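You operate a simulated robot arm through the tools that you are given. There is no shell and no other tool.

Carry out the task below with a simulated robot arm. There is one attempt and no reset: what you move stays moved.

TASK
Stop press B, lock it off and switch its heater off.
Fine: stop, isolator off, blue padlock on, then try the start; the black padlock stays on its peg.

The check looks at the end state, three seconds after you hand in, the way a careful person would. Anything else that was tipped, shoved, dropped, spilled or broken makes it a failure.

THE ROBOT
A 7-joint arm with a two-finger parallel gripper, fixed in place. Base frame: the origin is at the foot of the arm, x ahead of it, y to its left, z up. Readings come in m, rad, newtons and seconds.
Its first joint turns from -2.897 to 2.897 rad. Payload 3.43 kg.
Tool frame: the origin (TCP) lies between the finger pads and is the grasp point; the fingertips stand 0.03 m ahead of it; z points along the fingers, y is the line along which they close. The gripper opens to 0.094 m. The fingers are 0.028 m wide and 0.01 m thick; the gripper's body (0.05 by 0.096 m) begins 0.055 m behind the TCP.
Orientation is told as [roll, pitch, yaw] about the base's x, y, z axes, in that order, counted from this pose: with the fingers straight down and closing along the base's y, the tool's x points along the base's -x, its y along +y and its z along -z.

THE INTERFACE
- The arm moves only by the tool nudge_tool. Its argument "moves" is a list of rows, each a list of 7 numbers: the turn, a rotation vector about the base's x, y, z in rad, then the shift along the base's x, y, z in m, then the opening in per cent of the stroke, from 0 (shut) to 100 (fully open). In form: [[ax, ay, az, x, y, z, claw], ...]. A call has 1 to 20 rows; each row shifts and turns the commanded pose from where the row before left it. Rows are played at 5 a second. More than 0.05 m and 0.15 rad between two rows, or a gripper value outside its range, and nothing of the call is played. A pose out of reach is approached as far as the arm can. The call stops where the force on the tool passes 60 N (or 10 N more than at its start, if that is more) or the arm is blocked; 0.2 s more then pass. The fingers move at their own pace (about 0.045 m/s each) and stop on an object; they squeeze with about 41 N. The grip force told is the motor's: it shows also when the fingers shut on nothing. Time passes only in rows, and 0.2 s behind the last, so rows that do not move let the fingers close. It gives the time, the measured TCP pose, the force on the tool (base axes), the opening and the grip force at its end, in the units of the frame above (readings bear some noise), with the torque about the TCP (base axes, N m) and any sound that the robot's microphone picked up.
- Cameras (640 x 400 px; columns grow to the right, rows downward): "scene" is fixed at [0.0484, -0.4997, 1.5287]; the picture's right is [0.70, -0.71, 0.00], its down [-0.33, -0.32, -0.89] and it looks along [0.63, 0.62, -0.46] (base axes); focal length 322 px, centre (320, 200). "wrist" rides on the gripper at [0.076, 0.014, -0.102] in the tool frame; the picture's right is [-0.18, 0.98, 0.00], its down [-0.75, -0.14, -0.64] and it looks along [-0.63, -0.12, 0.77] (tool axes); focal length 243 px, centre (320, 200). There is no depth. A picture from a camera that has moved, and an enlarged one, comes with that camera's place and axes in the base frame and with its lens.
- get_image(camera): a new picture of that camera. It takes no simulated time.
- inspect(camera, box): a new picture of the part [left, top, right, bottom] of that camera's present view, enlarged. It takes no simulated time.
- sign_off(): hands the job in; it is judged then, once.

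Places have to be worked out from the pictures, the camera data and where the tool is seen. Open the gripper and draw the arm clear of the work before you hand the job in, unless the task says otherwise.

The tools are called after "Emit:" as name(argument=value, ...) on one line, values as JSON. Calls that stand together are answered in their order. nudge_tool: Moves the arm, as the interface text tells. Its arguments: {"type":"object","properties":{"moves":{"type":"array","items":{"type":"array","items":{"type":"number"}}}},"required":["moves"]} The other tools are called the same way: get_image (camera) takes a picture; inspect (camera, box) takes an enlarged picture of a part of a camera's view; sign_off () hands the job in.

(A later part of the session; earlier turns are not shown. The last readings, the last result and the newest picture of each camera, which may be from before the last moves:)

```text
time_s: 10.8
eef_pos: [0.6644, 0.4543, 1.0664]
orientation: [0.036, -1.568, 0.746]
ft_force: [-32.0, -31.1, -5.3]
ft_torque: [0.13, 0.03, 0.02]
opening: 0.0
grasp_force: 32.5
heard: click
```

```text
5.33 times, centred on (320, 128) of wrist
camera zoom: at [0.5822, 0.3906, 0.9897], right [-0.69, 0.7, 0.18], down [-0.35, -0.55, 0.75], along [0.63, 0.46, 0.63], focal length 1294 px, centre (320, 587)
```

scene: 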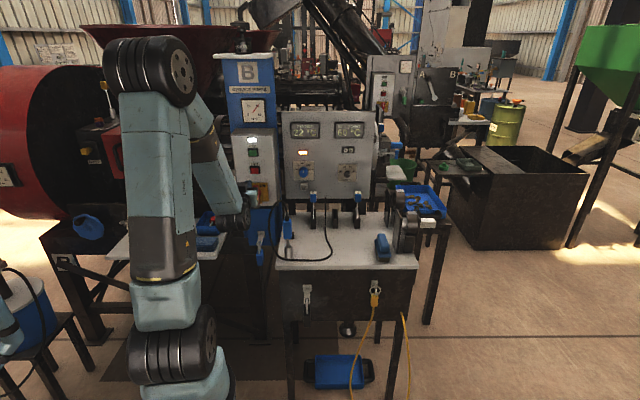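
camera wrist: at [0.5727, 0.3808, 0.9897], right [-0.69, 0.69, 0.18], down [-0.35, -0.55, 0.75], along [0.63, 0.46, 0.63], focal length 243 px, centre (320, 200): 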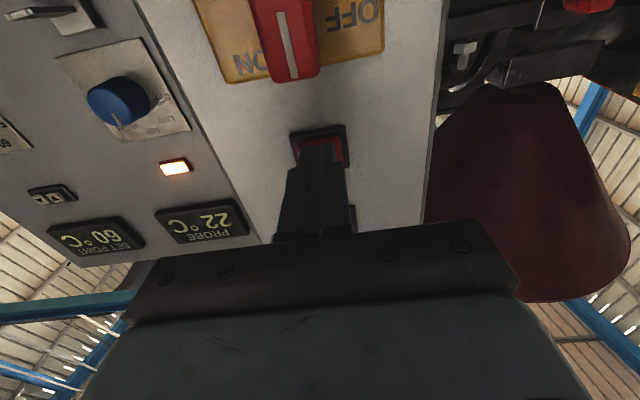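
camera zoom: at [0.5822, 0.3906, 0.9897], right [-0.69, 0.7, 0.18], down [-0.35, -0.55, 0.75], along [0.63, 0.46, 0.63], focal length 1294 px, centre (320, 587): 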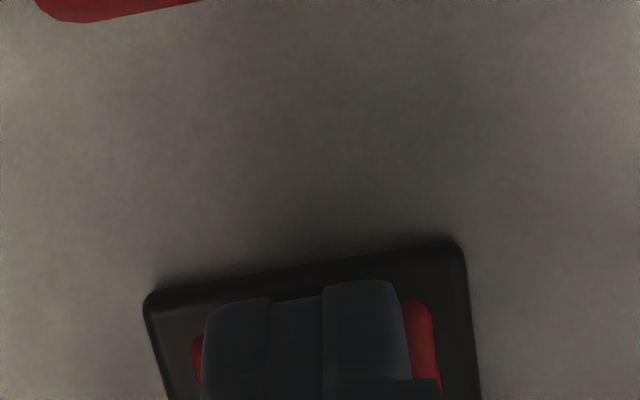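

A click was heard and the rpm needle is falling: the press is stopping. I back off and check the gauge.

Emit:
nudge_tool(moves=[[0, 0, 0, -0.007, -0.007, 0, 0], [0, 0, 0, -0.0142, -0.0142, 0, 0], [0, 0, 0, -0.0142, -0.0142, 0, 0], [0, 0, 0, -0.0142, -0.0142, 0, 0], [0, 0, 0, -0.0142, -0.0142, 0, 0], [0, 0, 0, 0, 0, 0, 0]])

Emit:
inspect(camera="scene", box=[200, 100, 330, 181])

Emit:
get_image(camera="wrist")

```text
time_s: 12.2
eef_pos: [0.6036, 0.3917, 1.0669]
orientation: [3.1, -1.569, -2.315]
ft_force: [0.3, 0.2, -0.1]
ft_torque: [0.0, -0.03, 0.01]
opening: 0.0
grasp_force: 32.9
```

```text
4.92 times, centred on (265, 140) of scene
camera zoom: at [0.0484, -0.4997, 1.5287], right [0.7, -0.71, 0.0], down [-0.33, -0.32, -0.89], along [0.63, 0.62, -0.46], focal length 1587 px, centre (591, 493)
```

zoom: 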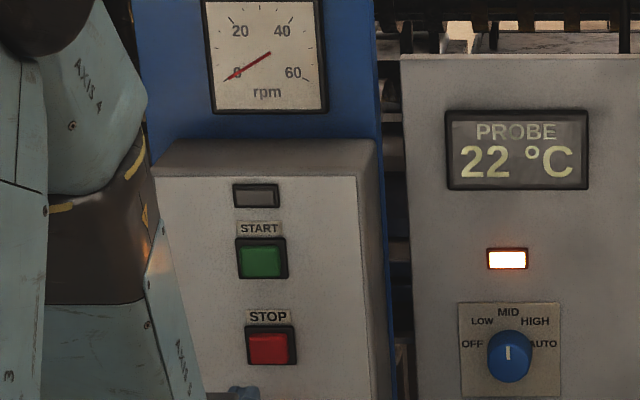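

```text
taken
camera wrist: at [0.5199, 0.3289, 0.9903], right [-0.7, 0.69, 0.18], down [-0.35, -0.55, 0.75], along [0.63, 0.46, 0.63], focal length 243 px, centre (320, 200)
```

wrist: 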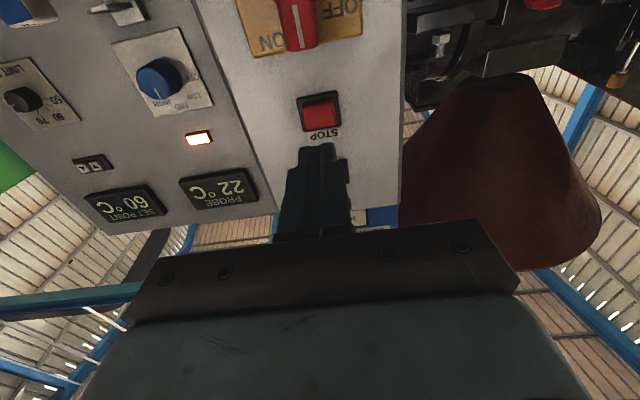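

The rpm is 0 and the running lamp is out. The isolator handle is vertical (ON), centred near r=0.150 (r=(x−y)/√2), z=0.98, its front at n≈0.78. Before gripping I test in free air whether the wrist can twist 90° counter-clockwise as seen from the front.

Emit:
nudge_tool(moves=[[-0.101, -0.101, 0, 0, 0, 0, 0], [-0.101, -0.101, 0, 0, 0, 0, 0], [-0.101, -0.101, 0, 0, 0, 0, 0], [-0.101, -0.101, 0, 0, 0, 0, 0], [-0.101, -0.101, 0, 0, 0, 0, 0], [-0.101, -0.101, 0, 0, 0, 0, 0], [-0.101, -0.101, 0, 0, 0, 0, 0], [-0.101, -0.101, 0, 0, 0, 0, 0], [-0.101, -0.101, 0, 0, 0, 0, 0], [-0.101, -0.101, 0, 0, 0, 0, 0], [-0.101, -0.101, 0, 0, 0, 0, 0], [0, 0, 0, 0, 0, 0, 0]])

Emit:
get_image(camera="wrist")

Emit:
get_image(camera="scene")

```text
time_s: 14.8
eef_pos: [0.6026, 0.3914, 1.0676]
orientation: [-1.57, 0.002, 2.358]
ft_force: [0.1, -0.1, 0.1]
ft_torque: [-0.01, 0.0, 0.0]
opening: 0.0
grasp_force: 33.0
```

```text
taken
camera wrist: at [0.584, 0.2642, 1.0533], right [-0.13, 0.13, -0.98], down [-0.99, 0.08, 0.14], along [0.09, 0.99, 0.12], focal length 243 px, centre (320, 200)
```

wrist: 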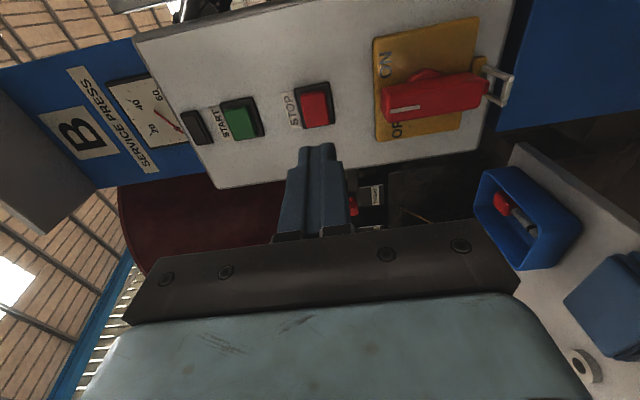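

```text
taken
```

scene: 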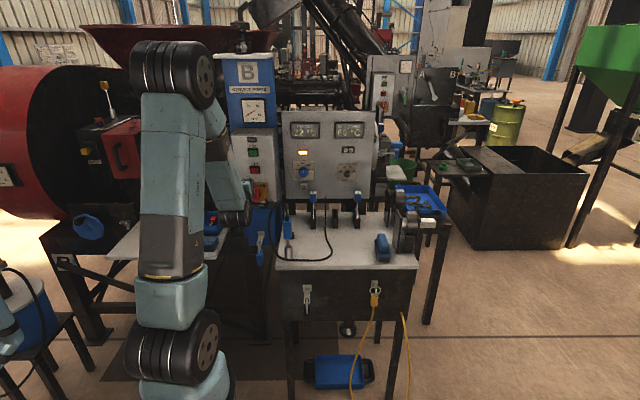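

The twist works fully. This side view shows the isolator and its staple well; I enlarge it.

Emit:
inspect(camera="wrist", box=[360, 10, 530, 150])

Emit:
inspect(camera="wrist", box=[460, 45, 530, 115])

```text
2.86 times, centred on (445, 80) of wrist
camera zoom: at [0.584, 0.2642, 1.0533], right [-0.13, 0.13, -0.98], down [-0.99, 0.08, 0.14], along [0.09, 0.99, 0.12], focal length 693 px, centre (-37, 543)
```

zoom: 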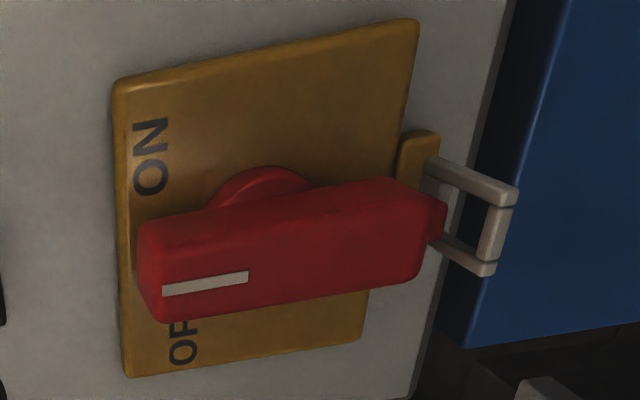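

```text
5.71 times, centred on (495, 80) of wrist
camera zoom: at [0.584, 0.2642, 1.0533], right [-0.13, 0.13, -0.98], down [-0.99, 0.08, 0.14], along [0.09, 0.99, 0.12], focal length 1386 px, centre (-680, 886)
```

zoom: 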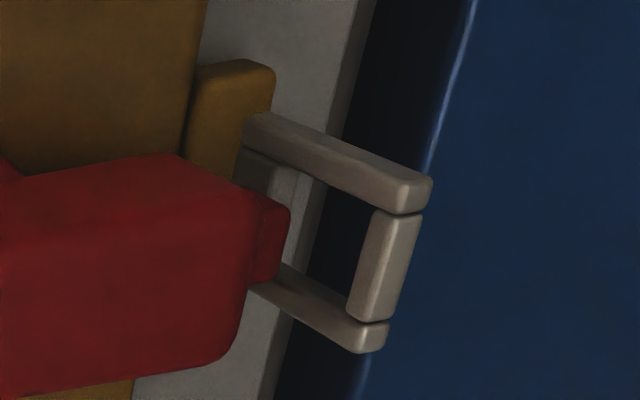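

The staple below the isolator has two prongs with a separate little crossbar gate, and the handle's red tab fills it while ON. I use this side-looking orientation to drop down and view the padlock on its peg from the side.

Emit:
nudge_tool(moves=[[0, 0, 0, -0.015, -0.015, -0.02, 0], [0, 0, 0, -0.015, -0.015, -0.03, 0], [0, 0, 0, 0, 0, -0.03, 0], [0, 0, 0, 0, 0, -0.03, 0], [0, 0, 0, 0, 0, -0.03, 0], [0, 0, 0, 0, 0, -0.03, 0], [0, 0, 0, 0, 0, 0, 0]])

Emit:
get_image(camera="wrist")

Emit:
get_image(camera="scene")

```text
time_s: 16.4
eef_pos: [0.5807, 0.3665, 0.9007]
orientation: [-1.569, 0.001, 2.356]
ft_force: [-0.2, 0.7, 0.2]
ft_torque: [0.0, -0.01, 0.01]
opening: 0.0
grasp_force: 33.1
out of reach, approached as far as the arm can: row 2
```

```text
taken
camera wrist: at [0.5628, 0.2399, 0.8863], right [-0.13, 0.13, -0.98], down [-0.99, 0.08, 0.14], along [0.1, 0.99, 0.12], focal length 243 px, centre (320, 200)
```

wrist: 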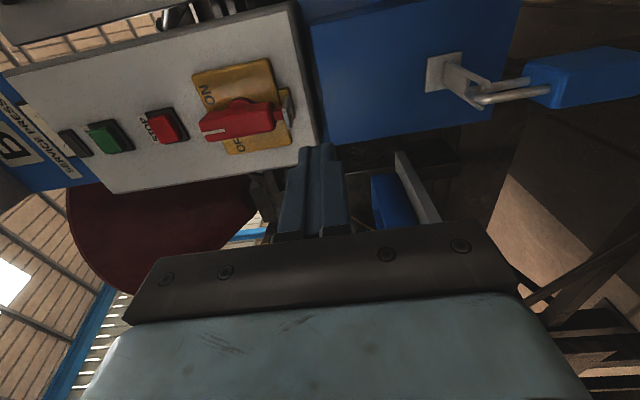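

```text
taken
```

scene: 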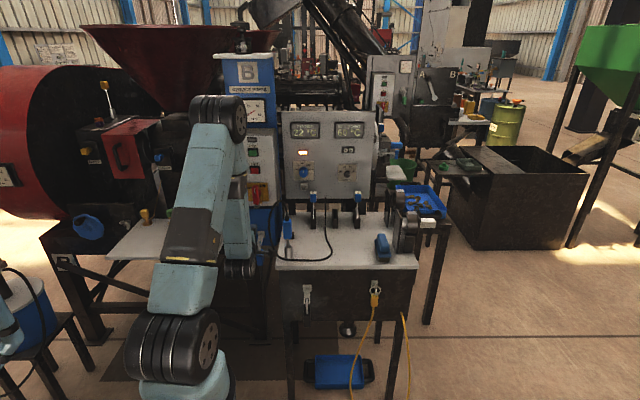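

Now there is a clean side view of the padlock on its peg; I enlarge it.

Emit:
inspect(camera="wrist", box=[410, 30, 640, 150])

Emit:
inspect(camera="wrist", box=[420, 50, 560, 125])

Emit:
inspect(camera="wrist", box=[180, 50, 310, 160])

```text
2.78 times, centred on (525, 90) of wrist
camera zoom: at [0.5628, 0.2399, 0.8863], right [-0.13, 0.13, -0.98], down [-0.99, 0.08, 0.14], along [0.1, 0.99, 0.12], focal length 675 px, centre (-250, 506)
```

zoom: 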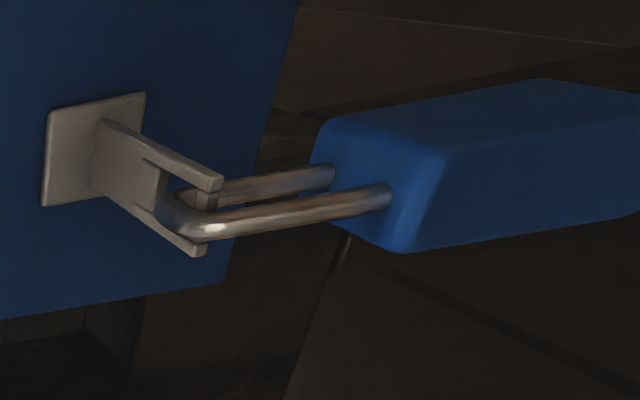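

```text
4.57 times, centred on (490, 88) of wrist
camera zoom: at [0.5628, 0.2399, 0.8863], right [-0.13, 0.13, -0.98], down [-0.99, 0.08, 0.14], along [0.1, 0.99, 0.12], focal length 1109 px, centre (-457, 714)
```

zoom: 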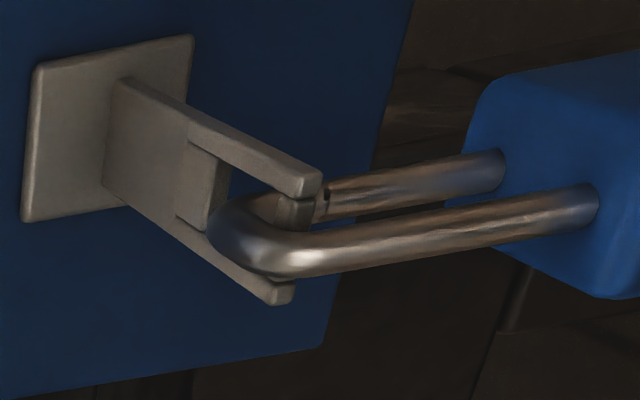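

```text
3.64 times, centred on (245, 105) of wrist
camera zoom: at [0.5628, 0.2399, 0.8863], right [-0.13, 0.13, -0.98], down [-0.99, 0.08, 0.14], along [0.1, 0.99, 0.12], focal length 882 px, centre (593, 546)
```

zoom: 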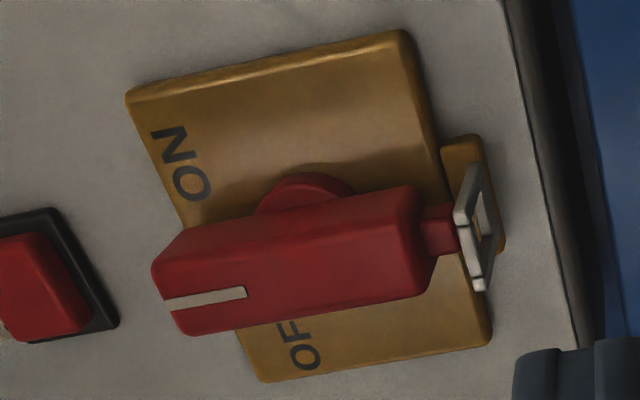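

Clear now: the shackle is a closed loop, its back leg sits inside a fork whose small gate closes the end; body is ~21 mm thick, centred near r=0.151, n=0.759, z=0.71, and the gate at n≈0.76, z≈0.778. The isolator staple gate is at about r=0.151, n=0.787, z=0.93. Now the isolator: I twist back so the fingers close sideways, open them to 60 % and rise to z=0.98.

Emit:
nudge_tool(moves=[[0.101, 0.101, 0, 0, 0, 0.0073, 60], [0.101, 0.101, 0, 0, 0, 0.0073, 60], [0.101, 0.101, 0, 0, 0, 0.0073, 60], [0.101, 0.101, 0, 0, 0, 0.0073, 60], [0.101, 0.101, 0, 0, 0, 0.0073, 60], [0.101, 0.101, 0, 0, 0, 0.0073, 60], [0.101, 0.101, 0, 0, 0, 0.0073, 60], [0.101, 0.101, 0, 0, 0, 0.0073, 60], [0.101, 0.101, 0, 0, 0, 0.0073, 60], [0.101, 0.101, 0, 0, 0, 0.0073, 60], [0.101, 0.101, 0, 0, 0, 0.007, 60], [0, 0, 0, 0, 0, 0, 60]])

Emit:
get_image(camera="wrist")

```text
time_s: 19.0
eef_pos: [0.582, 0.3686, 0.9767]
orientation: [1.843, -1.568, -1.06]
ft_force: [-0.3, 0.4, -0.5]
ft_torque: [-0.03, 0.0, 0.03]
opening: 0.0562
grasp_force: 0.0
```

```text
taken
camera wrist: at [0.4995, 0.3053, 0.901], right [-0.7, 0.69, 0.19], down [-0.35, -0.56, 0.75], along [0.63, 0.46, 0.63], focal length 243 px, centre (320, 200)
```

wrist: 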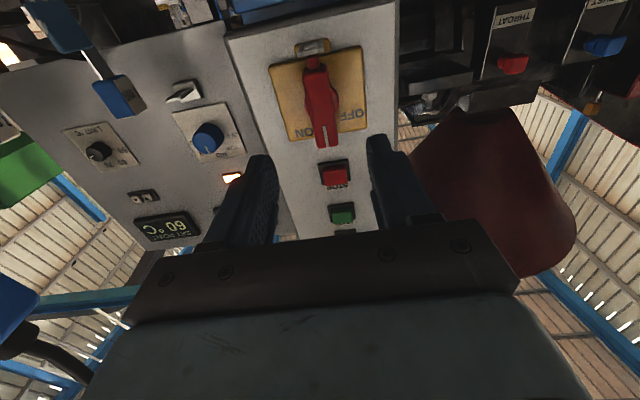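

The tool is lined up with the handle (r=0.151, z=0.977). I advance 0.08 m so the open fingers straddle the handle and check.

Emit:
nudge_tool(moves=[[0, 0, 0, 0.0138, 0.0144, 0.0005, 60], [0, 0, 0, 0.0141, 0.0141, 0.0005, 60], [0, 0, 0, 0.0141, 0.0141, 0.0005, 60], [0, 0, 0, 0.0141, 0.0141, 0.0005, 60], [0, 0, 0, 0, 0, 0, 60]])

Emit:
get_image(camera="wrist")

Emit:
inspect(camera="scene", box=[200, 150, 320, 225])

```text
time_s: 20.2
eef_pos: [0.6394, 0.4257, 0.9806]
orientation: [2.717, -1.571, -1.931]
ft_force: [0.6, 0.9, 0.1]
ft_torque: [0.01, 0.0, 0.02]
opening: 0.0565
grasp_force: 0.2
```

```text
taken
camera wrist: at [0.5555, 0.3638, 0.9032], right [-0.7, 0.69, 0.18], down [-0.35, -0.55, 0.75], along [0.63, 0.46, 0.63], focal length 243 px, centre (320, 200)
```

wrist: 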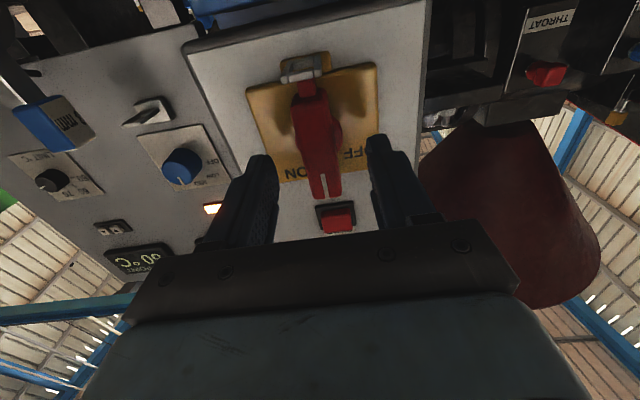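

```text
5.33 times, centred on (260, 188) of scene
camera zoom: at [0.0484, -0.4997, 1.5287], right [0.7, -0.71, 0.0], down [-0.33, -0.32, -0.89], along [0.63, 0.62, -0.46], focal length 1720 px, centre (640, 267)
```

zoom: 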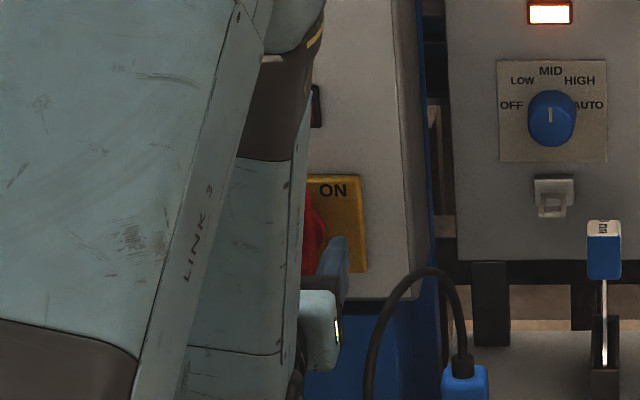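

The fingers straddle the red handle, tips level with its front. I go 14 mm further and close on it.

Emit:
nudge_tool(moves=[[0, 0, 0, 0.005, 0.005, 0, 60], [0, 0, 0, 0.005, 0.005, 0, 60], [0, 0, 0, 0, 0, 0, 20], [0, 0, 0, 0, 0, 0, 0], [0, 0, 0, 0, 0, 0, 0]])

Emit:
inspect(camera="wrist", box=[200, 30, 440, 230])

```text
time_s: 21.4
eef_pos: [0.6467, 0.4352, 0.9812]
orientation: [2.232, -1.571, -1.452]
ft_force: [3.7, -1.6, -0.7]
ft_torque: [-0.2, 0.14, 0.01]
opening: 0.0219
grasp_force: 31.8
```

```text
2.00 times, centred on (320, 130) of wrist
camera zoom: at [0.5653, 0.3727, 0.9038], right [-0.69, 0.7, 0.18], down [-0.35, -0.55, 0.75], along [0.63, 0.46, 0.63], focal length 485 px, centre (320, 340)
```

zoom: 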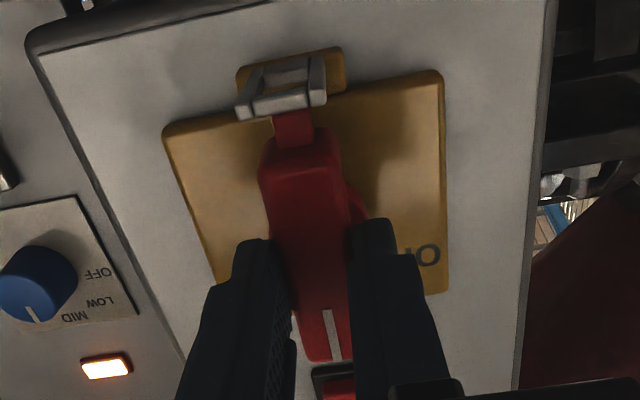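

The handle is gripped (22 mm). I start turning it counter-clockwise toward OFF, in small steps, watching force and torque.

Emit:
nudge_tool(moves=[[-0.0707, -0.0707, 0, 0, 0, 0, 0], [-0.0707, -0.0707, 0, 0, 0, 0, 0], [-0.0707, -0.0707, 0, 0, 0, 0, 0], [-0.0707, -0.0707, 0, 0, 0, 0, 0]])

Emit:
inspect(camera="wrist", box=[200, 30, 440, 230])

```text
time_s: 22.4
eef_pos: [0.6473, 0.4356, 0.9803]
orientation: [-1.573, -1.169, 2.359]
ft_force: [9.4, 11.1, -0.9]
ft_torque: [0.64, -0.61, -0.03]
opening: 0.0218
grasp_force: 44.5
```

```text
2.00 times, centred on (320, 130) of wrist
camera zoom: at [0.5872, 0.3509, 0.9042], right [-0.69, 0.69, -0.21], down [-0.57, -0.34, 0.75], along [0.44, 0.64, 0.63], focal length 485 px, centre (320, 340)
```

zoom: 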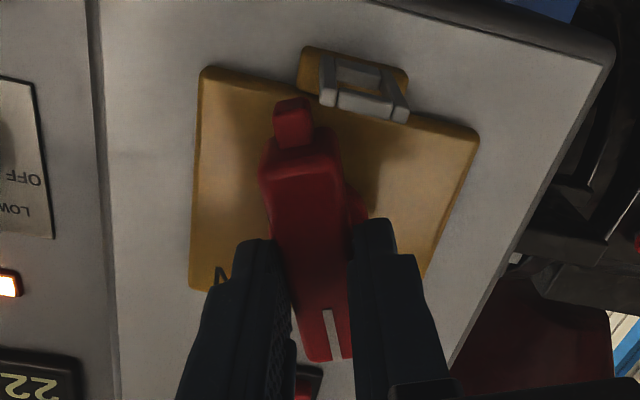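

The handle turns along with the gripper and the staple is coming free. I continue turning.

Emit:
nudge_tool(moves=[[-0.0707, -0.0707, 0, 0, 0, 0, 0], [-0.0707, -0.0707, 0, 0, 0, 0, 0], [-0.0707, -0.0707, 0, 0, 0, 0, 0], [-0.0707, -0.0707, 0, 0, 0, 0, 0], [-0.0707, -0.0707, 0, 0, 0, 0, 0], [-0.0707, -0.0707, 0, 0, 0, 0, 0], [-0.0707, -0.0707, 0, 0, 0, 0, 0], [-0.0707, -0.0707, 0, 0, 0, 0, 0]])

Emit:
inspect(camera="wrist", box=[200, 30, 440, 230])

```text
time_s: 24.2
eef_pos: [0.6473, 0.4355, 0.9809]
orientation: [-1.573, -0.367, 2.359]
ft_force: [21.3, 36.8, 17.7]
ft_torque: [0.2, -0.3, 0.65]
opening: 0.0216
grasp_force: 45.0
```

```text
2.00 times, centred on (320, 130) of wrist
camera zoom: at [0.6218, 0.3162, 0.9386], right [-0.37, 0.37, -0.85], down [-0.92, 0.0, 0.4], along [0.15, 0.93, 0.34], focal length 485 px, centre (320, 340)
```

zoom: 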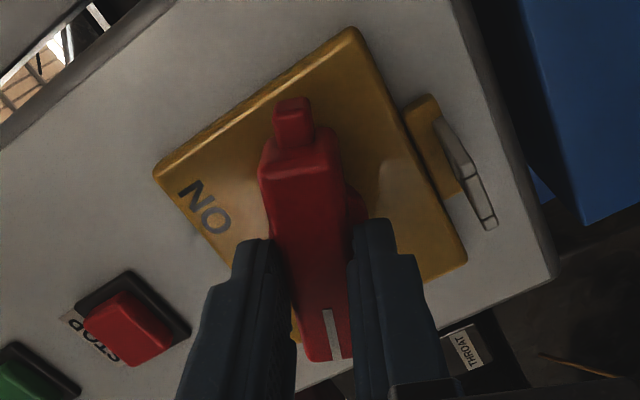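

The handle is about 70° round, but side force has grown (≈41 N along the press direction). I relax by shifting about 1 mm with the force before turning further.

Emit:
nudge_tool(moves=[[0, 0, 0, 0.0005, 0.001, 0.001, 0], [0, 0, 0, 0, 0, 0, 0]])

```text
time_s: 24.8
eef_pos: [0.6476, 0.4363, 0.9805]
orientation: [-1.568, -0.371, 2.356]
ft_force: [10.9, 22.8, 11.9]
ft_torque: [0.49, -0.55, 0.91]
opening: 0.0217
grasp_force: 45.0
```

The force dropped as expected; I shift a little more and continue turning.

Emit:
nudge_tool(moves=[[0, 0, 0, 0.0005, 0.0012, 0.001, 0], [-0.0707, -0.0707, 0, 0, 0, 0, 0], [-0.0707, -0.0707, 0, 0.0002, 0.0003, 0, 0], [0, 0, 0, 0, 0, 0, 0]])

Emit:
inspect(camera="wrist", box=[200, 30, 440, 230])

```text
time_s: 25.8
eef_pos: [0.6471, 0.4366, 0.9801]
orientation: [-1.565, -0.171, 2.356]
ft_force: [-33.1, -16.4, -19.1]
ft_torque: [-0.18, 0.12, -0.57]
opening: 0.0217
grasp_force: 45.2
```

```text
2.00 times, centred on (320, 130) of wrist
camera zoom: at [0.6263, 0.3113, 0.9532], right [-0.25, 0.24, -0.94], down [-0.96, 0.05, 0.27], along [0.12, 0.97, 0.22], focal length 485 px, centre (320, 340)
```

zoom: 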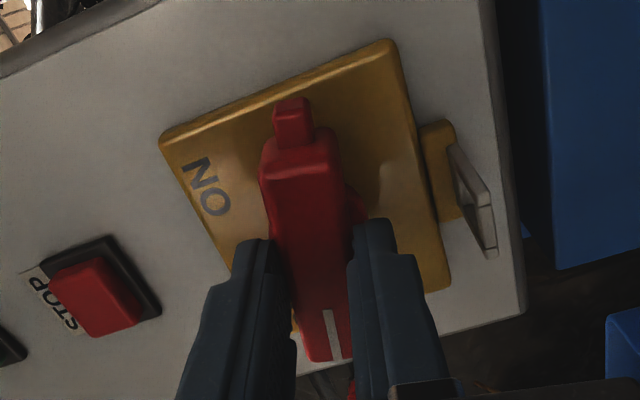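

The side force changed sign (now pushing back), so I undo ~1 mm of that shift and finish the last 0.17 rad of turn.

Emit:
nudge_tool(moves=[[0, 0, 0, -0.001, -0.0006, -0.001, 0], [-0.06, -0.06, 0, 0, 0, 0, 0], [-0.06, -0.06, 0, 0, 0, 0, 0], [0, 0, 0, 0, 0, 0, 0]])

Emit:
inspect(camera="wrist", box=[200, 30, 440, 230])

```text
time_s: 26.8
eef_pos: [0.647, 0.4359, 0.9813]
orientation: [-1.568, -0.001, 2.359]
ft_force: [-24.0, -9.5, -34.4]
ft_torque: [-0.43, 0.46, 0.22]
opening: 0.0218
grasp_force: 45.3
```

```text
2.00 times, centred on (320, 130) of wrist
camera zoom: at [0.6289, 0.3089, 0.9655], right [-0.13, 0.13, -0.98], down [-0.99, 0.08, 0.14], along [0.1, 0.99, 0.12], focal length 485 px, centre (320, 340)
```

zoom: 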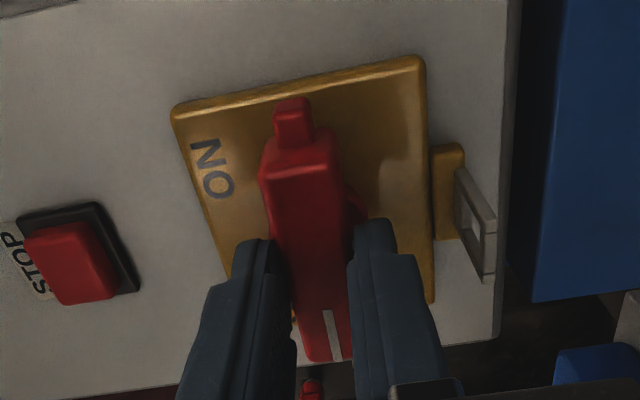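

The handle is now horizontal (90°). I release it and back off to see where it settles.

Emit:
nudge_tool(moves=[[0, 0, 0, 0, 0, 0, 60], [0, 0, 0, 0, 0, 0, 60], [0, 0, 0, -0.01, -0.01, 0, 60], [0, 0, 0, -0.0142, -0.0142, 0, 60], [0, 0, 0, -0.0142, -0.0142, 0, 60], [0, 0, 0, -0.0142, -0.0142, 0, 60], [0, 0, 0, 0, 0, 0, 60]])

Emit:
get_image(camera="wrist")

Emit:
inspect(camera="scene", box=[200, 150, 320, 225])

```text
time_s: 28.4
eef_pos: [0.5949, 0.384, 0.978]
orientation: [-1.571, -0.003, 2.358]
ft_force: [-0.3, -0.2, -0.9]
ft_torque: [0.01, 0.02, 0.01]
opening: 0.0565
grasp_force: 0.1
```

```text
taken
camera wrist: at [0.5757, 0.2572, 0.964], right [-0.13, 0.13, -0.98], down [-0.99, 0.08, 0.14], along [0.1, 0.99, 0.12], focal length 243 px, centre (320, 200)
```

wrist: 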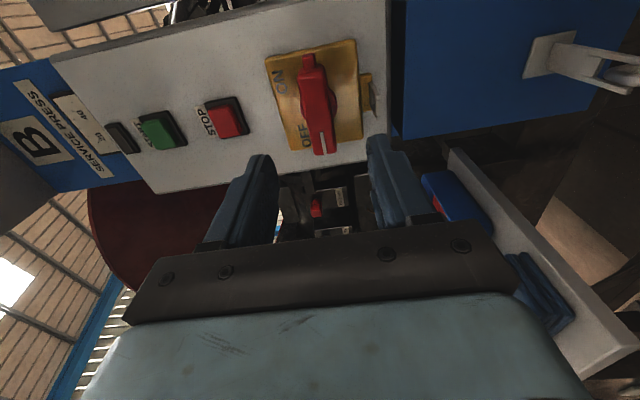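

```text
5.33 times, centred on (260, 188) of scene
camera zoom: at [0.0484, -0.4997, 1.5287], right [0.7, -0.71, 0.0], down [-0.33, -0.32, -0.89], along [0.63, 0.62, -0.46], focal length 1720 px, centre (640, 267)
```

zoom: 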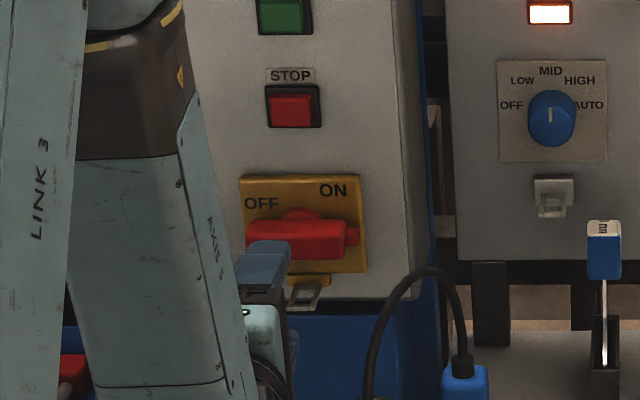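

I enlarge to check that the handle is squarely at OFF and the staple is free.

Emit:
inspect(camera="wrist", box=[250, 20, 400, 170])

Emit:
inspect(camera="scene", box=[240, 175, 290, 215])

Emit:
inspect(camera="wrist", box=[500, 20, 640, 110])

```text
2.67 times, centred on (325, 95) of wrist
camera zoom: at [0.5757, 0.2572, 0.964], right [-0.13, 0.13, -0.98], down [-0.99, 0.08, 0.14], along [0.1, 0.99, 0.12], focal length 647 px, centre (307, 480)
```

zoom: 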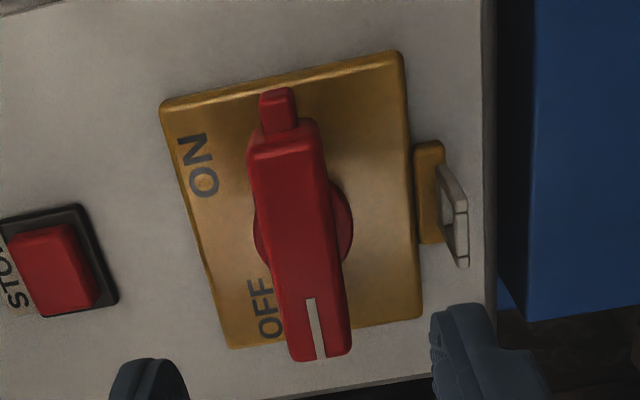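

```text
10.00 times, centred on (265, 195) of scene
camera zoom: at [0.0484, -0.4997, 1.5287], right [0.7, -0.71, 0.0], down [-0.33, -0.32, -0.89], along [0.63, 0.62, -0.46], focal length 3224 px, centre (870, 250)
```

zoom: 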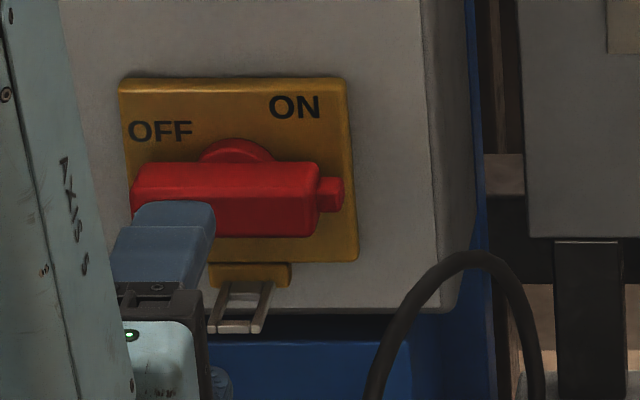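

```text
4.44 times, centred on (570, 65) of wrist
camera zoom: at [0.5757, 0.2572, 0.964], right [-0.13, 0.13, -0.98], down [-0.99, 0.08, 0.14], along [0.1, 0.99, 0.12], focal length 1078 px, centre (-791, 800)
```

zoom: 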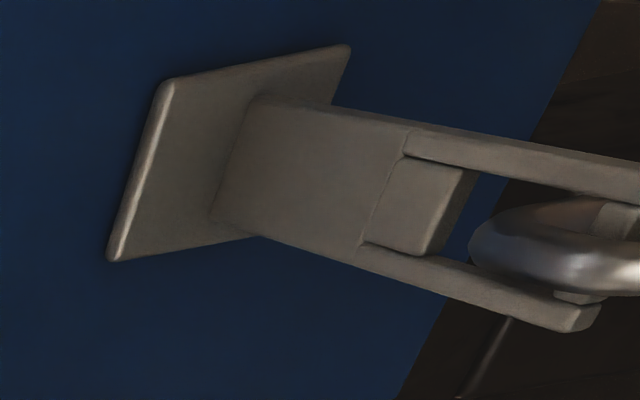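

The isolator rests at OFF and the staple is clear. Next the padlock: I twist the gripper back and tip it 25° downward, staying in front of the column.

Emit:
nudge_tool(moves=[[0.101, 0.101, 0, 0, 0, 0, 60], [0.101, 0.101, 0, 0, 0, 0, 60], [0.101, 0.101, 0, 0, 0, 0, 60], [0.101, 0.101, 0, 0, 0, 0, 60], [0.101, 0.101, 0, 0, 0, 0, 60], [0.101, 0.101, 0, 0, 0, 0, 60], [0.101, 0.101, 0, 0, 0, 0, 60], [0.101, 0.101, 0, 0, 0, 0, 60], [0.101, 0.101, 0, 0, 0, 0, 60], [0.101, 0.101, 0, 0, 0, 0, 60], [0.101, 0.101, 0, 0, 0, 0, 60], [-0.1027, 0.1027, 0, 0, 0, 0, 60], [-0.1027, 0.1027, 0, 0, 0, 0, 60], [-0.1027, 0.1027, 0, 0, 0, -0.01, 60], [0, 0, 0, 0, 0, -0.02, 60], [0, 0, 0, 0, 0, -0.03, 60], [0, 0, 0, 0, 0, -0.03, 60], [0, 0, 0, 0, 0, 0, 60]])

Emit:
get_image(camera="wrist")

Emit:
get_image(camera="scene")

```text
time_s: 32.2
eef_pos: [0.5961, 0.3826, 0.8922]
orientation: [0.006, -1.138, 0.777]
ft_force: [-0.4, -0.3, 0.3]
ft_torque: [0.0, -0.02, -0.04]
opening: 0.0565
grasp_force: 0.1
```

```text
taken
camera wrist: at [0.4972, 0.3042, 0.8657], right [-0.64, 0.75, 0.17], down [-0.09, -0.29, 0.95], along [0.76, 0.59, 0.25], focal length 243 px, centre (320, 200)
```

wrist: 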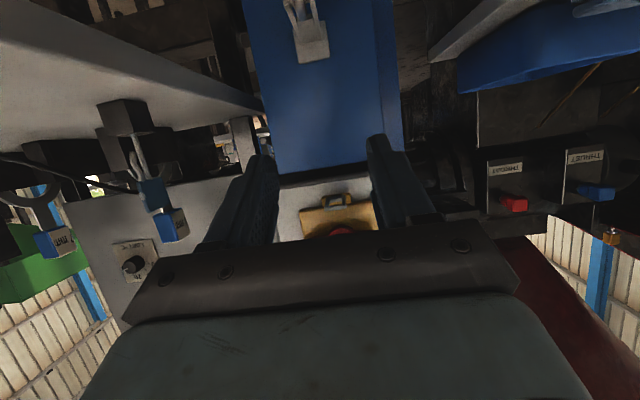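

```text
taken
```

scene: 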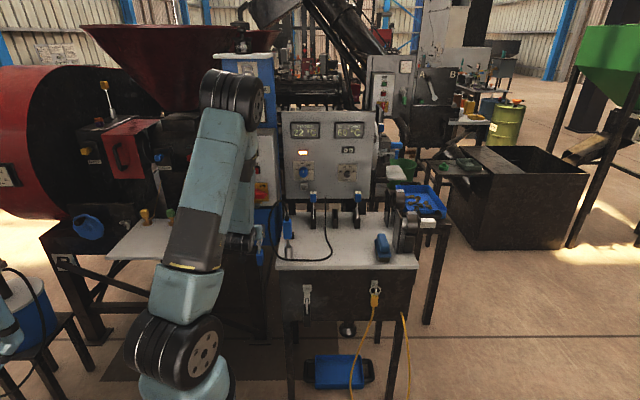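

TCP is at r=0.151, n=0.692, z=0.892. I back off 15 mm and lower in front of the padlock to z≈0.72.

Emit:
nudge_tool(moves=[[0, 0, 0, -0.0106, -0.0106, -0.02, 60], [0, 0, 0, 0, 0, -0.03, 60], [0, 0, 0, 0, 0, -0.03, 60], [0, 0, 0, 0, 0, -0.03, 60], [0, 0, 0, 0, 0, -0.03, 60], [0, 0, 0, 0, 0, -0.03, 60], [0, 0, 0, 0, 0, 0, 60]])

Emit:
get_image(camera="wrist")

Emit:
get_image(camera="scene")

```text
time_s: 33.8
eef_pos: [0.5824, 0.3721, 0.7198]
orientation: [0.007, -1.137, 0.778]
ft_force: [-0.6, 0.2, 0.6]
ft_torque: [0.02, 0.02, 0.0]
opening: 0.0565
grasp_force: 0.0
```

```text
taken
camera wrist: at [0.484, 0.2936, 0.6931], right [-0.64, 0.75, 0.17], down [-0.09, -0.29, 0.95], along [0.76, 0.59, 0.25], focal length 243 px, centre (320, 200)
```

wrist: 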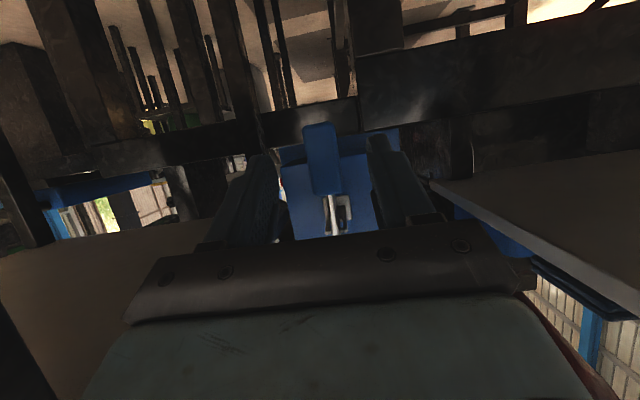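

```text
taken
```

scene: 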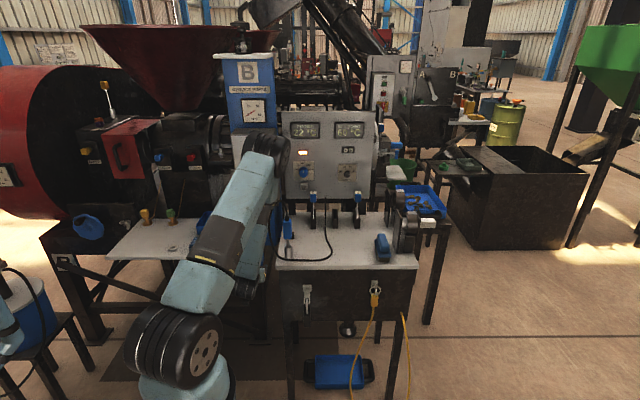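

The padlock is centred between the open fingers. I check the wrist view and the forearm's clearance from the probe and cable.

Emit:
inspect(camera="wrist", box=[240, 110, 420, 250])

Emit:
inspect(camera="scene", box=[200, 180, 340, 300])

```text
2.86 times, centred on (330, 180) of wrist
camera zoom: at [0.484, 0.2936, 0.6931], right [-0.64, 0.75, 0.17], down [-0.09, -0.29, 0.95], along [0.76, 0.59, 0.25], focal length 693 px, centre (291, 257)
```

zoom: 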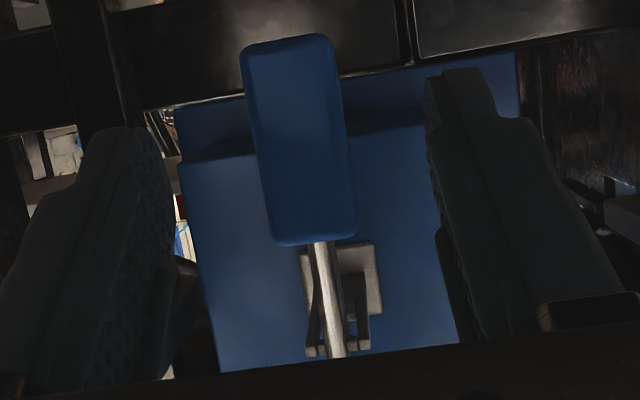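

```text
3.33 times, centred on (270, 240) of scene
camera zoom: at [0.0484, -0.4997, 1.5287], right [0.7, -0.71, 0.0], down [-0.33, -0.32, -0.89], along [0.63, 0.62, -0.46], focal length 1075 px, centre (487, 67)
```

zoom: 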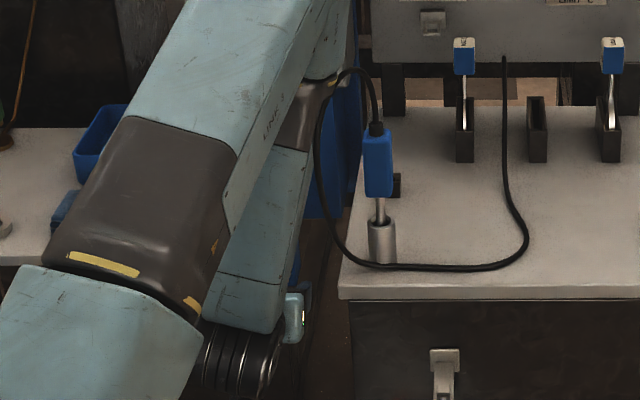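

The padlock is well between the fingers and the cable hasn't moved. I advance 0.08 m so that the pads surround the padlock body.

Emit:
nudge_tool(moves=[[0, 0, 0, 0.0099, 0.0094, -0.0023, 60], [0, 0, 0, 0.0099, 0.0094, -0.0023, 60], [0, 0, 0, 0.0099, 0.0094, -0.0023, 60], [0, 0, 0, 0.0099, 0.0094, -0.0023, 60], [0, 0, 0, 0.0099, 0.0094, -0.0023, 60], [0, 0, 0, 0.0099, 0.0094, -0.0023, 60], [0, 0, 0, 0, 0, 0, 60]])

Emit:
inspect(camera="wrist", box=[220, 90, 440, 250])

Emit:
inspect(camera="scene", box=[200, 180, 340, 300])

```text
time_s: 35.4
eef_pos: [0.6433, 0.4297, 0.7073]
orientation: [0.008, -1.136, 0.777]
ft_force: [-0.6, -0.9, 0.0]
ft_torque: [0.02, -0.03, 0.01]
opening: 0.0568
grasp_force: 0.1
```

```text
2.50 times, centred on (330, 170) of wrist
camera zoom: at [0.5451, 0.3519, 0.6815], right [-0.64, 0.75, 0.17], down [-0.09, -0.29, 0.95], along [0.76, 0.59, 0.25], focal length 606 px, centre (295, 275)
```

zoom: 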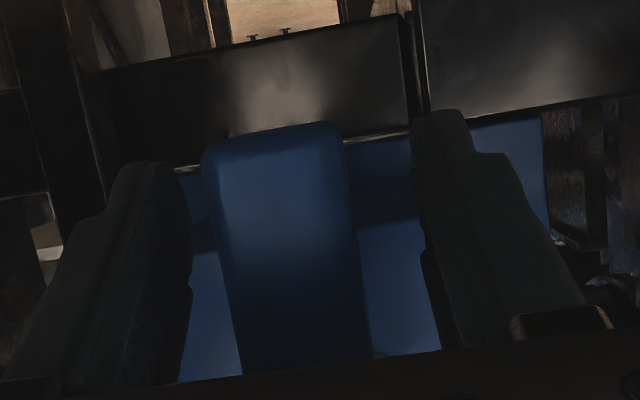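

```text
3.33 times, centred on (270, 240) of scene
camera zoom: at [0.0484, -0.4997, 1.5287], right [0.7, -0.71, 0.0], down [-0.33, -0.32, -0.89], along [0.63, 0.62, -0.46], focal length 1075 px, centre (487, 67)
```

zoom: 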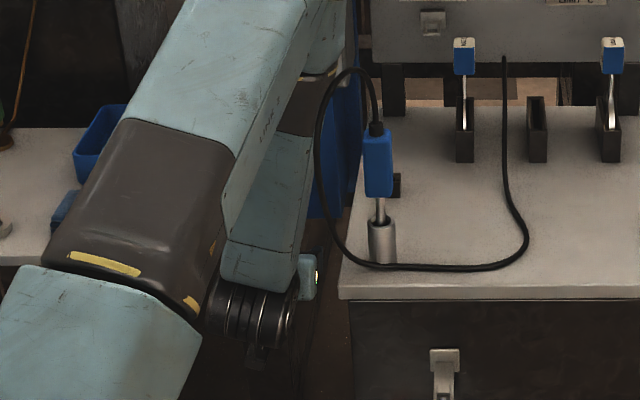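

The padlock body sits between the pads. I close the fingers on it.

Emit:
nudge_tool(moves=[[0, 0, 0, 0, 0, 0, 30], [0, 0, 0, 0, 0, 0, 15], [0, 0, 0, 0, 0, 0, 0], [0, 0, 0, 0, 0, 0, 0]])

Emit:
inspect(camera="wrist", box=[220, 90, 440, 250])

```text
time_s: 36.4
eef_pos: [0.6429, 0.4315, 0.7076]
orientation: [0.008, -1.134, 0.779]
ft_force: [0.1, 2.3, -0.4]
ft_torque: [-0.01, -0.02, 0.01]
opening: 0.0288
grasp_force: 41.1
```

```text
2.50 times, centred on (330, 170) of wrist
camera zoom: at [0.5449, 0.3518, 0.6815], right [-0.64, 0.75, 0.17], down [-0.09, -0.29, 0.95], along [0.76, 0.59, 0.25], focal length 606 px, centre (295, 275)
```

zoom: 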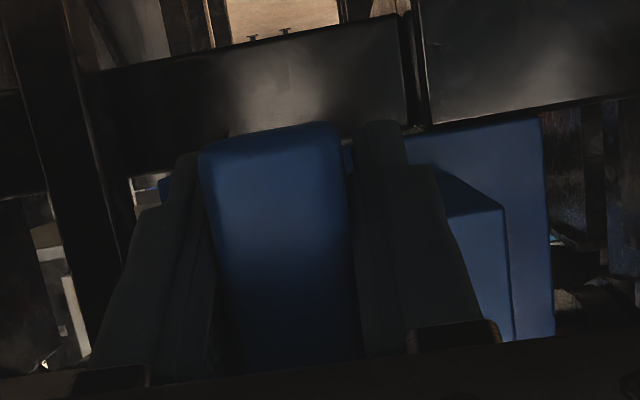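

Gripped (29 mm, 41 N). I lift it 15 mm so the gate lies beside the straight legs, and look at the force.

Emit:
nudge_tool(moves=[[0, 0, 0, 0, 0, 0.005, 0], [0, 0, 0, 0, 0, 0.005, 0], [0, 0, 0, 0, 0, 0.005, 0], [0, 0, 0, 0, 0, 0, 0]])

Emit:
inspect(camera="wrist", box=[220, 90, 440, 250])

Emit:
inspect(camera="scene", box=[235, 205, 295, 275])

```text
time_s: 37.4
eef_pos: [0.6429, 0.4306, 0.7214]
orientation: [0.008, -1.136, 0.78]
ft_force: [-0.4, 0.1, -1.0]
ft_torque: [0.03, -0.01, -0.03]
opening: 0.0288
grasp_force: 41.2
```

```text
2.50 times, centred on (330, 170) of wrist
camera zoom: at [0.5456, 0.3512, 0.6954], right [-0.64, 0.75, 0.17], down [-0.09, -0.29, 0.95], along [0.76, 0.59, 0.25], focal length 606 px, centre (295, 275)
```

zoom: 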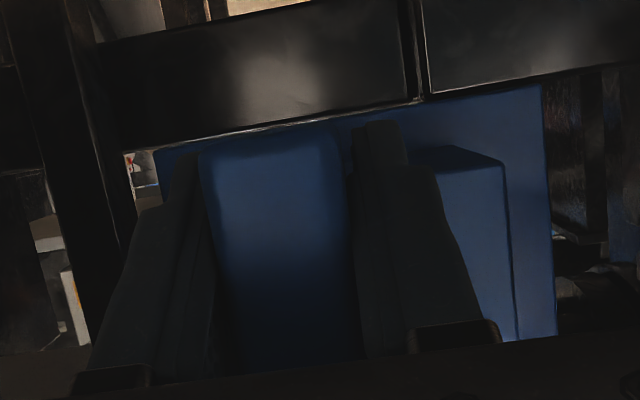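

```text
5.71 times, centred on (265, 240) of scene
camera zoom: at [0.0484, -0.4997, 1.5287], right [0.7, -0.71, 0.0], down [-0.33, -0.32, -0.89], along [0.63, 0.62, -0.46], focal length 1842 px, centre (634, -29)
```

zoom: 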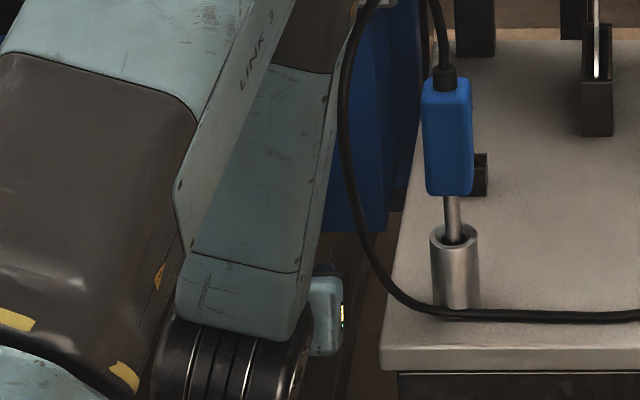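

It lifted freely. Now I pull gently outward to see how the gate behaves.

Emit:
nudge_tool(moves=[[0, 0, 0, -0.0028, -0.0028, 0, 0], [0, 0, 0, -0.0028, -0.0028, 0, 0], [0, 0, 0, -0.0028, -0.0028, 0, 0], [0, 0, 0, 0, 0, 0, 0]])

Emit:
inspect(camera="wrist", box=[220, 90, 440, 250])

```text
time_s: 38.4
eef_pos: [0.635, 0.4217, 0.7219]
orientation: [0.007, -1.136, 0.777]
ft_force: [-0.1, 0.4, -1.7]
ft_torque: [0.01, -0.03, -0.01]
opening: 0.0287
grasp_force: 41.1
```

```text
2.50 times, centred on (330, 170) of wrist
camera zoom: at [0.5367, 0.343, 0.6959], right [-0.64, 0.75, 0.17], down [-0.09, -0.29, 0.95], along [0.76, 0.59, 0.25], focal length 606 px, centre (295, 275)
```

zoom: 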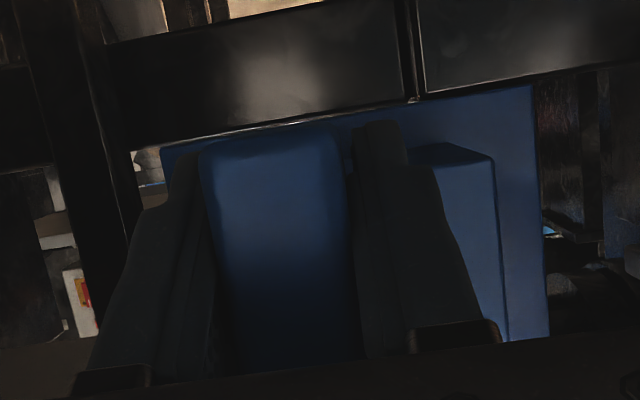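

No resistance over 12 mm. I keep pulling in small steps.

Emit:
nudge_tool(moves=[[0, 0, 0, -0.0028, -0.0028, 0, 0], [0, 0, 0, -0.0028, -0.0028, 0, 0], [0, 0, 0, -0.0028, -0.0028, 0, 0], [0, 0, 0, 0, 0, 0, 0]])

Emit:
inspect(camera="wrist", box=[220, 90, 440, 250])

```text
time_s: 39.4
eef_pos: [0.6271, 0.4128, 0.7216]
orientation: [0.007, -1.137, 0.78]
ft_force: [-0.2, 0.2, -1.6]
ft_torque: [-0.04, 0.01, -0.02]
opening: 0.0287
grasp_force: 41.1
```

```text
2.50 times, centred on (330, 170) of wrist
camera zoom: at [0.5279, 0.3348, 0.6959], right [-0.64, 0.75, 0.17], down [-0.09, -0.29, 0.95], along [0.76, 0.59, 0.25], focal length 606 px, centre (295, 275)
```

zoom: 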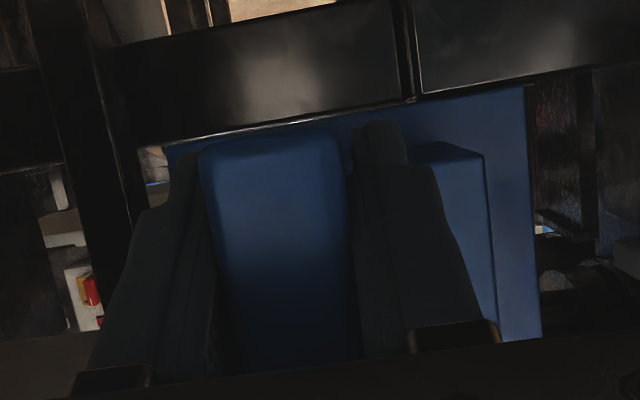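

Pulled 24 mm with no resistance—the back leg should now be past the gate. I draw out further to n≈0.71 and check that the padlock came along and the peg is empty.

Emit:
nudge_tool(moves=[[0, 0, 0, -0.0045, -0.0045, 0, 0], [0, 0, 0, -0.0045, -0.0045, 0, 0], [0, 0, 0, -0.0045, -0.0045, 0, 0], [0, 0, 0, -0.0045, -0.0045, 0, 0], [0, 0, 0, 0, 0, 0, 0]])

Emit:
get_image(camera="wrist")

Emit:
inspect(camera="scene", box=[200, 180, 340, 300])

```text
time_s: 40.6
eef_pos: [0.6094, 0.3958, 0.7237]
orientation: [0.008, -1.136, 0.779]
ft_force: [-0.5, -0.4, -1.2]
ft_torque: [0.03, -0.05, -0.01]
opening: 0.0287
grasp_force: 40.9
```

```text
taken
camera wrist: at [0.5101, 0.3164, 0.6968], right [-0.64, 0.75, 0.17], down [-0.09, -0.29, 0.95], along [0.76, 0.59, 0.25], focal length 243 px, centre (320, 200)
```

wrist: 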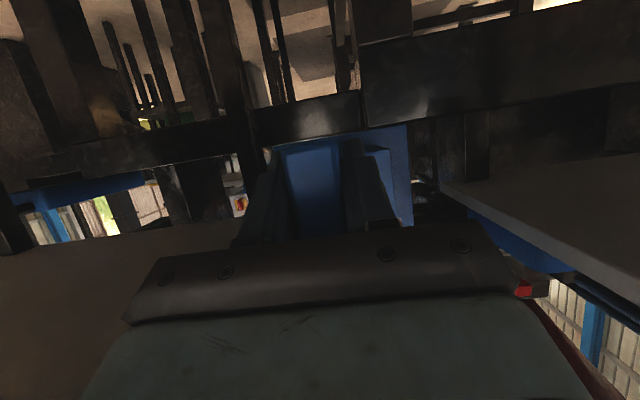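

```text
3.33 times, centred on (270, 240) of scene
camera zoom: at [0.0484, -0.4997, 1.5287], right [0.7, -0.71, 0.0], down [-0.33, -0.32, -0.89], along [0.63, 0.62, -0.46], focal length 1075 px, centre (487, 67)
```

zoom: 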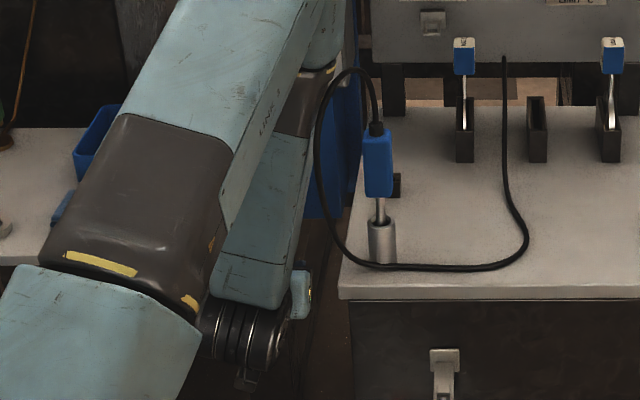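

The padlock is held between the fingers and off the peg. I raise it 0.15 m in front of the column to just above the staple-hanging height.

Emit:
nudge_tool(moves=[[0, 0, 0, 0, 0, 0.0253, 0], [0, 0, 0, 0, 0, 0.0253, 0], [0, 0, 0, 0, 0, 0.0253, 0], [0, 0, 0, 0, 0, 0.0253, 0], [0, 0, 0, 0, 0, 0.0253, 0], [0, 0, 0, 0, 0, 0.0255, 0], [0, 0, 0, 0, 0, 0, 0]])

Emit:
get_image(camera="wrist")

Emit:
inspect(camera="scene", box=[210, 165, 330, 265])

```text
time_s: 42.2
eef_pos: [0.6079, 0.3932, 0.8753]
orientation: [0.006, -1.137, 0.777]
ft_force: [-0.3, 0.7, -0.8]
ft_torque: [0.0, 0.0, 0.01]
opening: 0.0292
grasp_force: 41.0
```

```text
taken
camera wrist: at [0.5096, 0.3157, 0.8491], right [-0.64, 0.75, 0.17], down [-0.09, -0.29, 0.95], along [0.76, 0.59, 0.25], focal length 243 px, centre (320, 200)
```

wrist: 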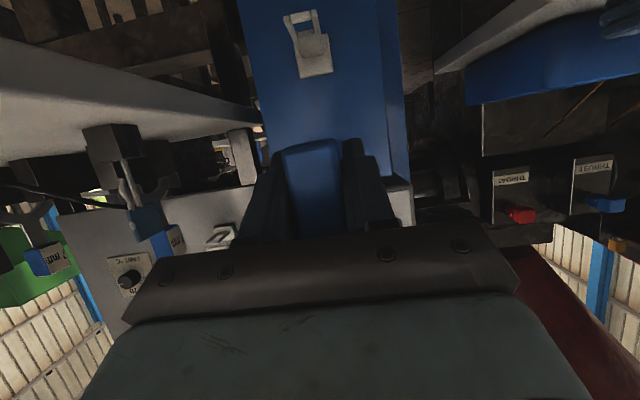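

```text
4.00 times, centred on (270, 215) of scene
camera zoom: at [0.0484, -0.4997, 1.5287], right [0.7, -0.71, 0.0], down [-0.33, -0.32, -0.89], along [0.63, 0.62, -0.46], focal length 1290 px, centre (520, 140)
```

zoom: 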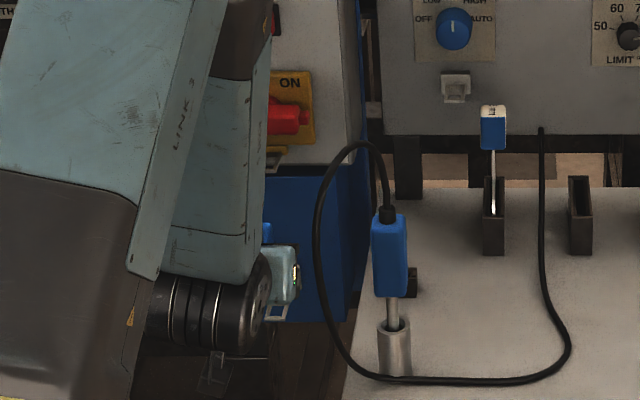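

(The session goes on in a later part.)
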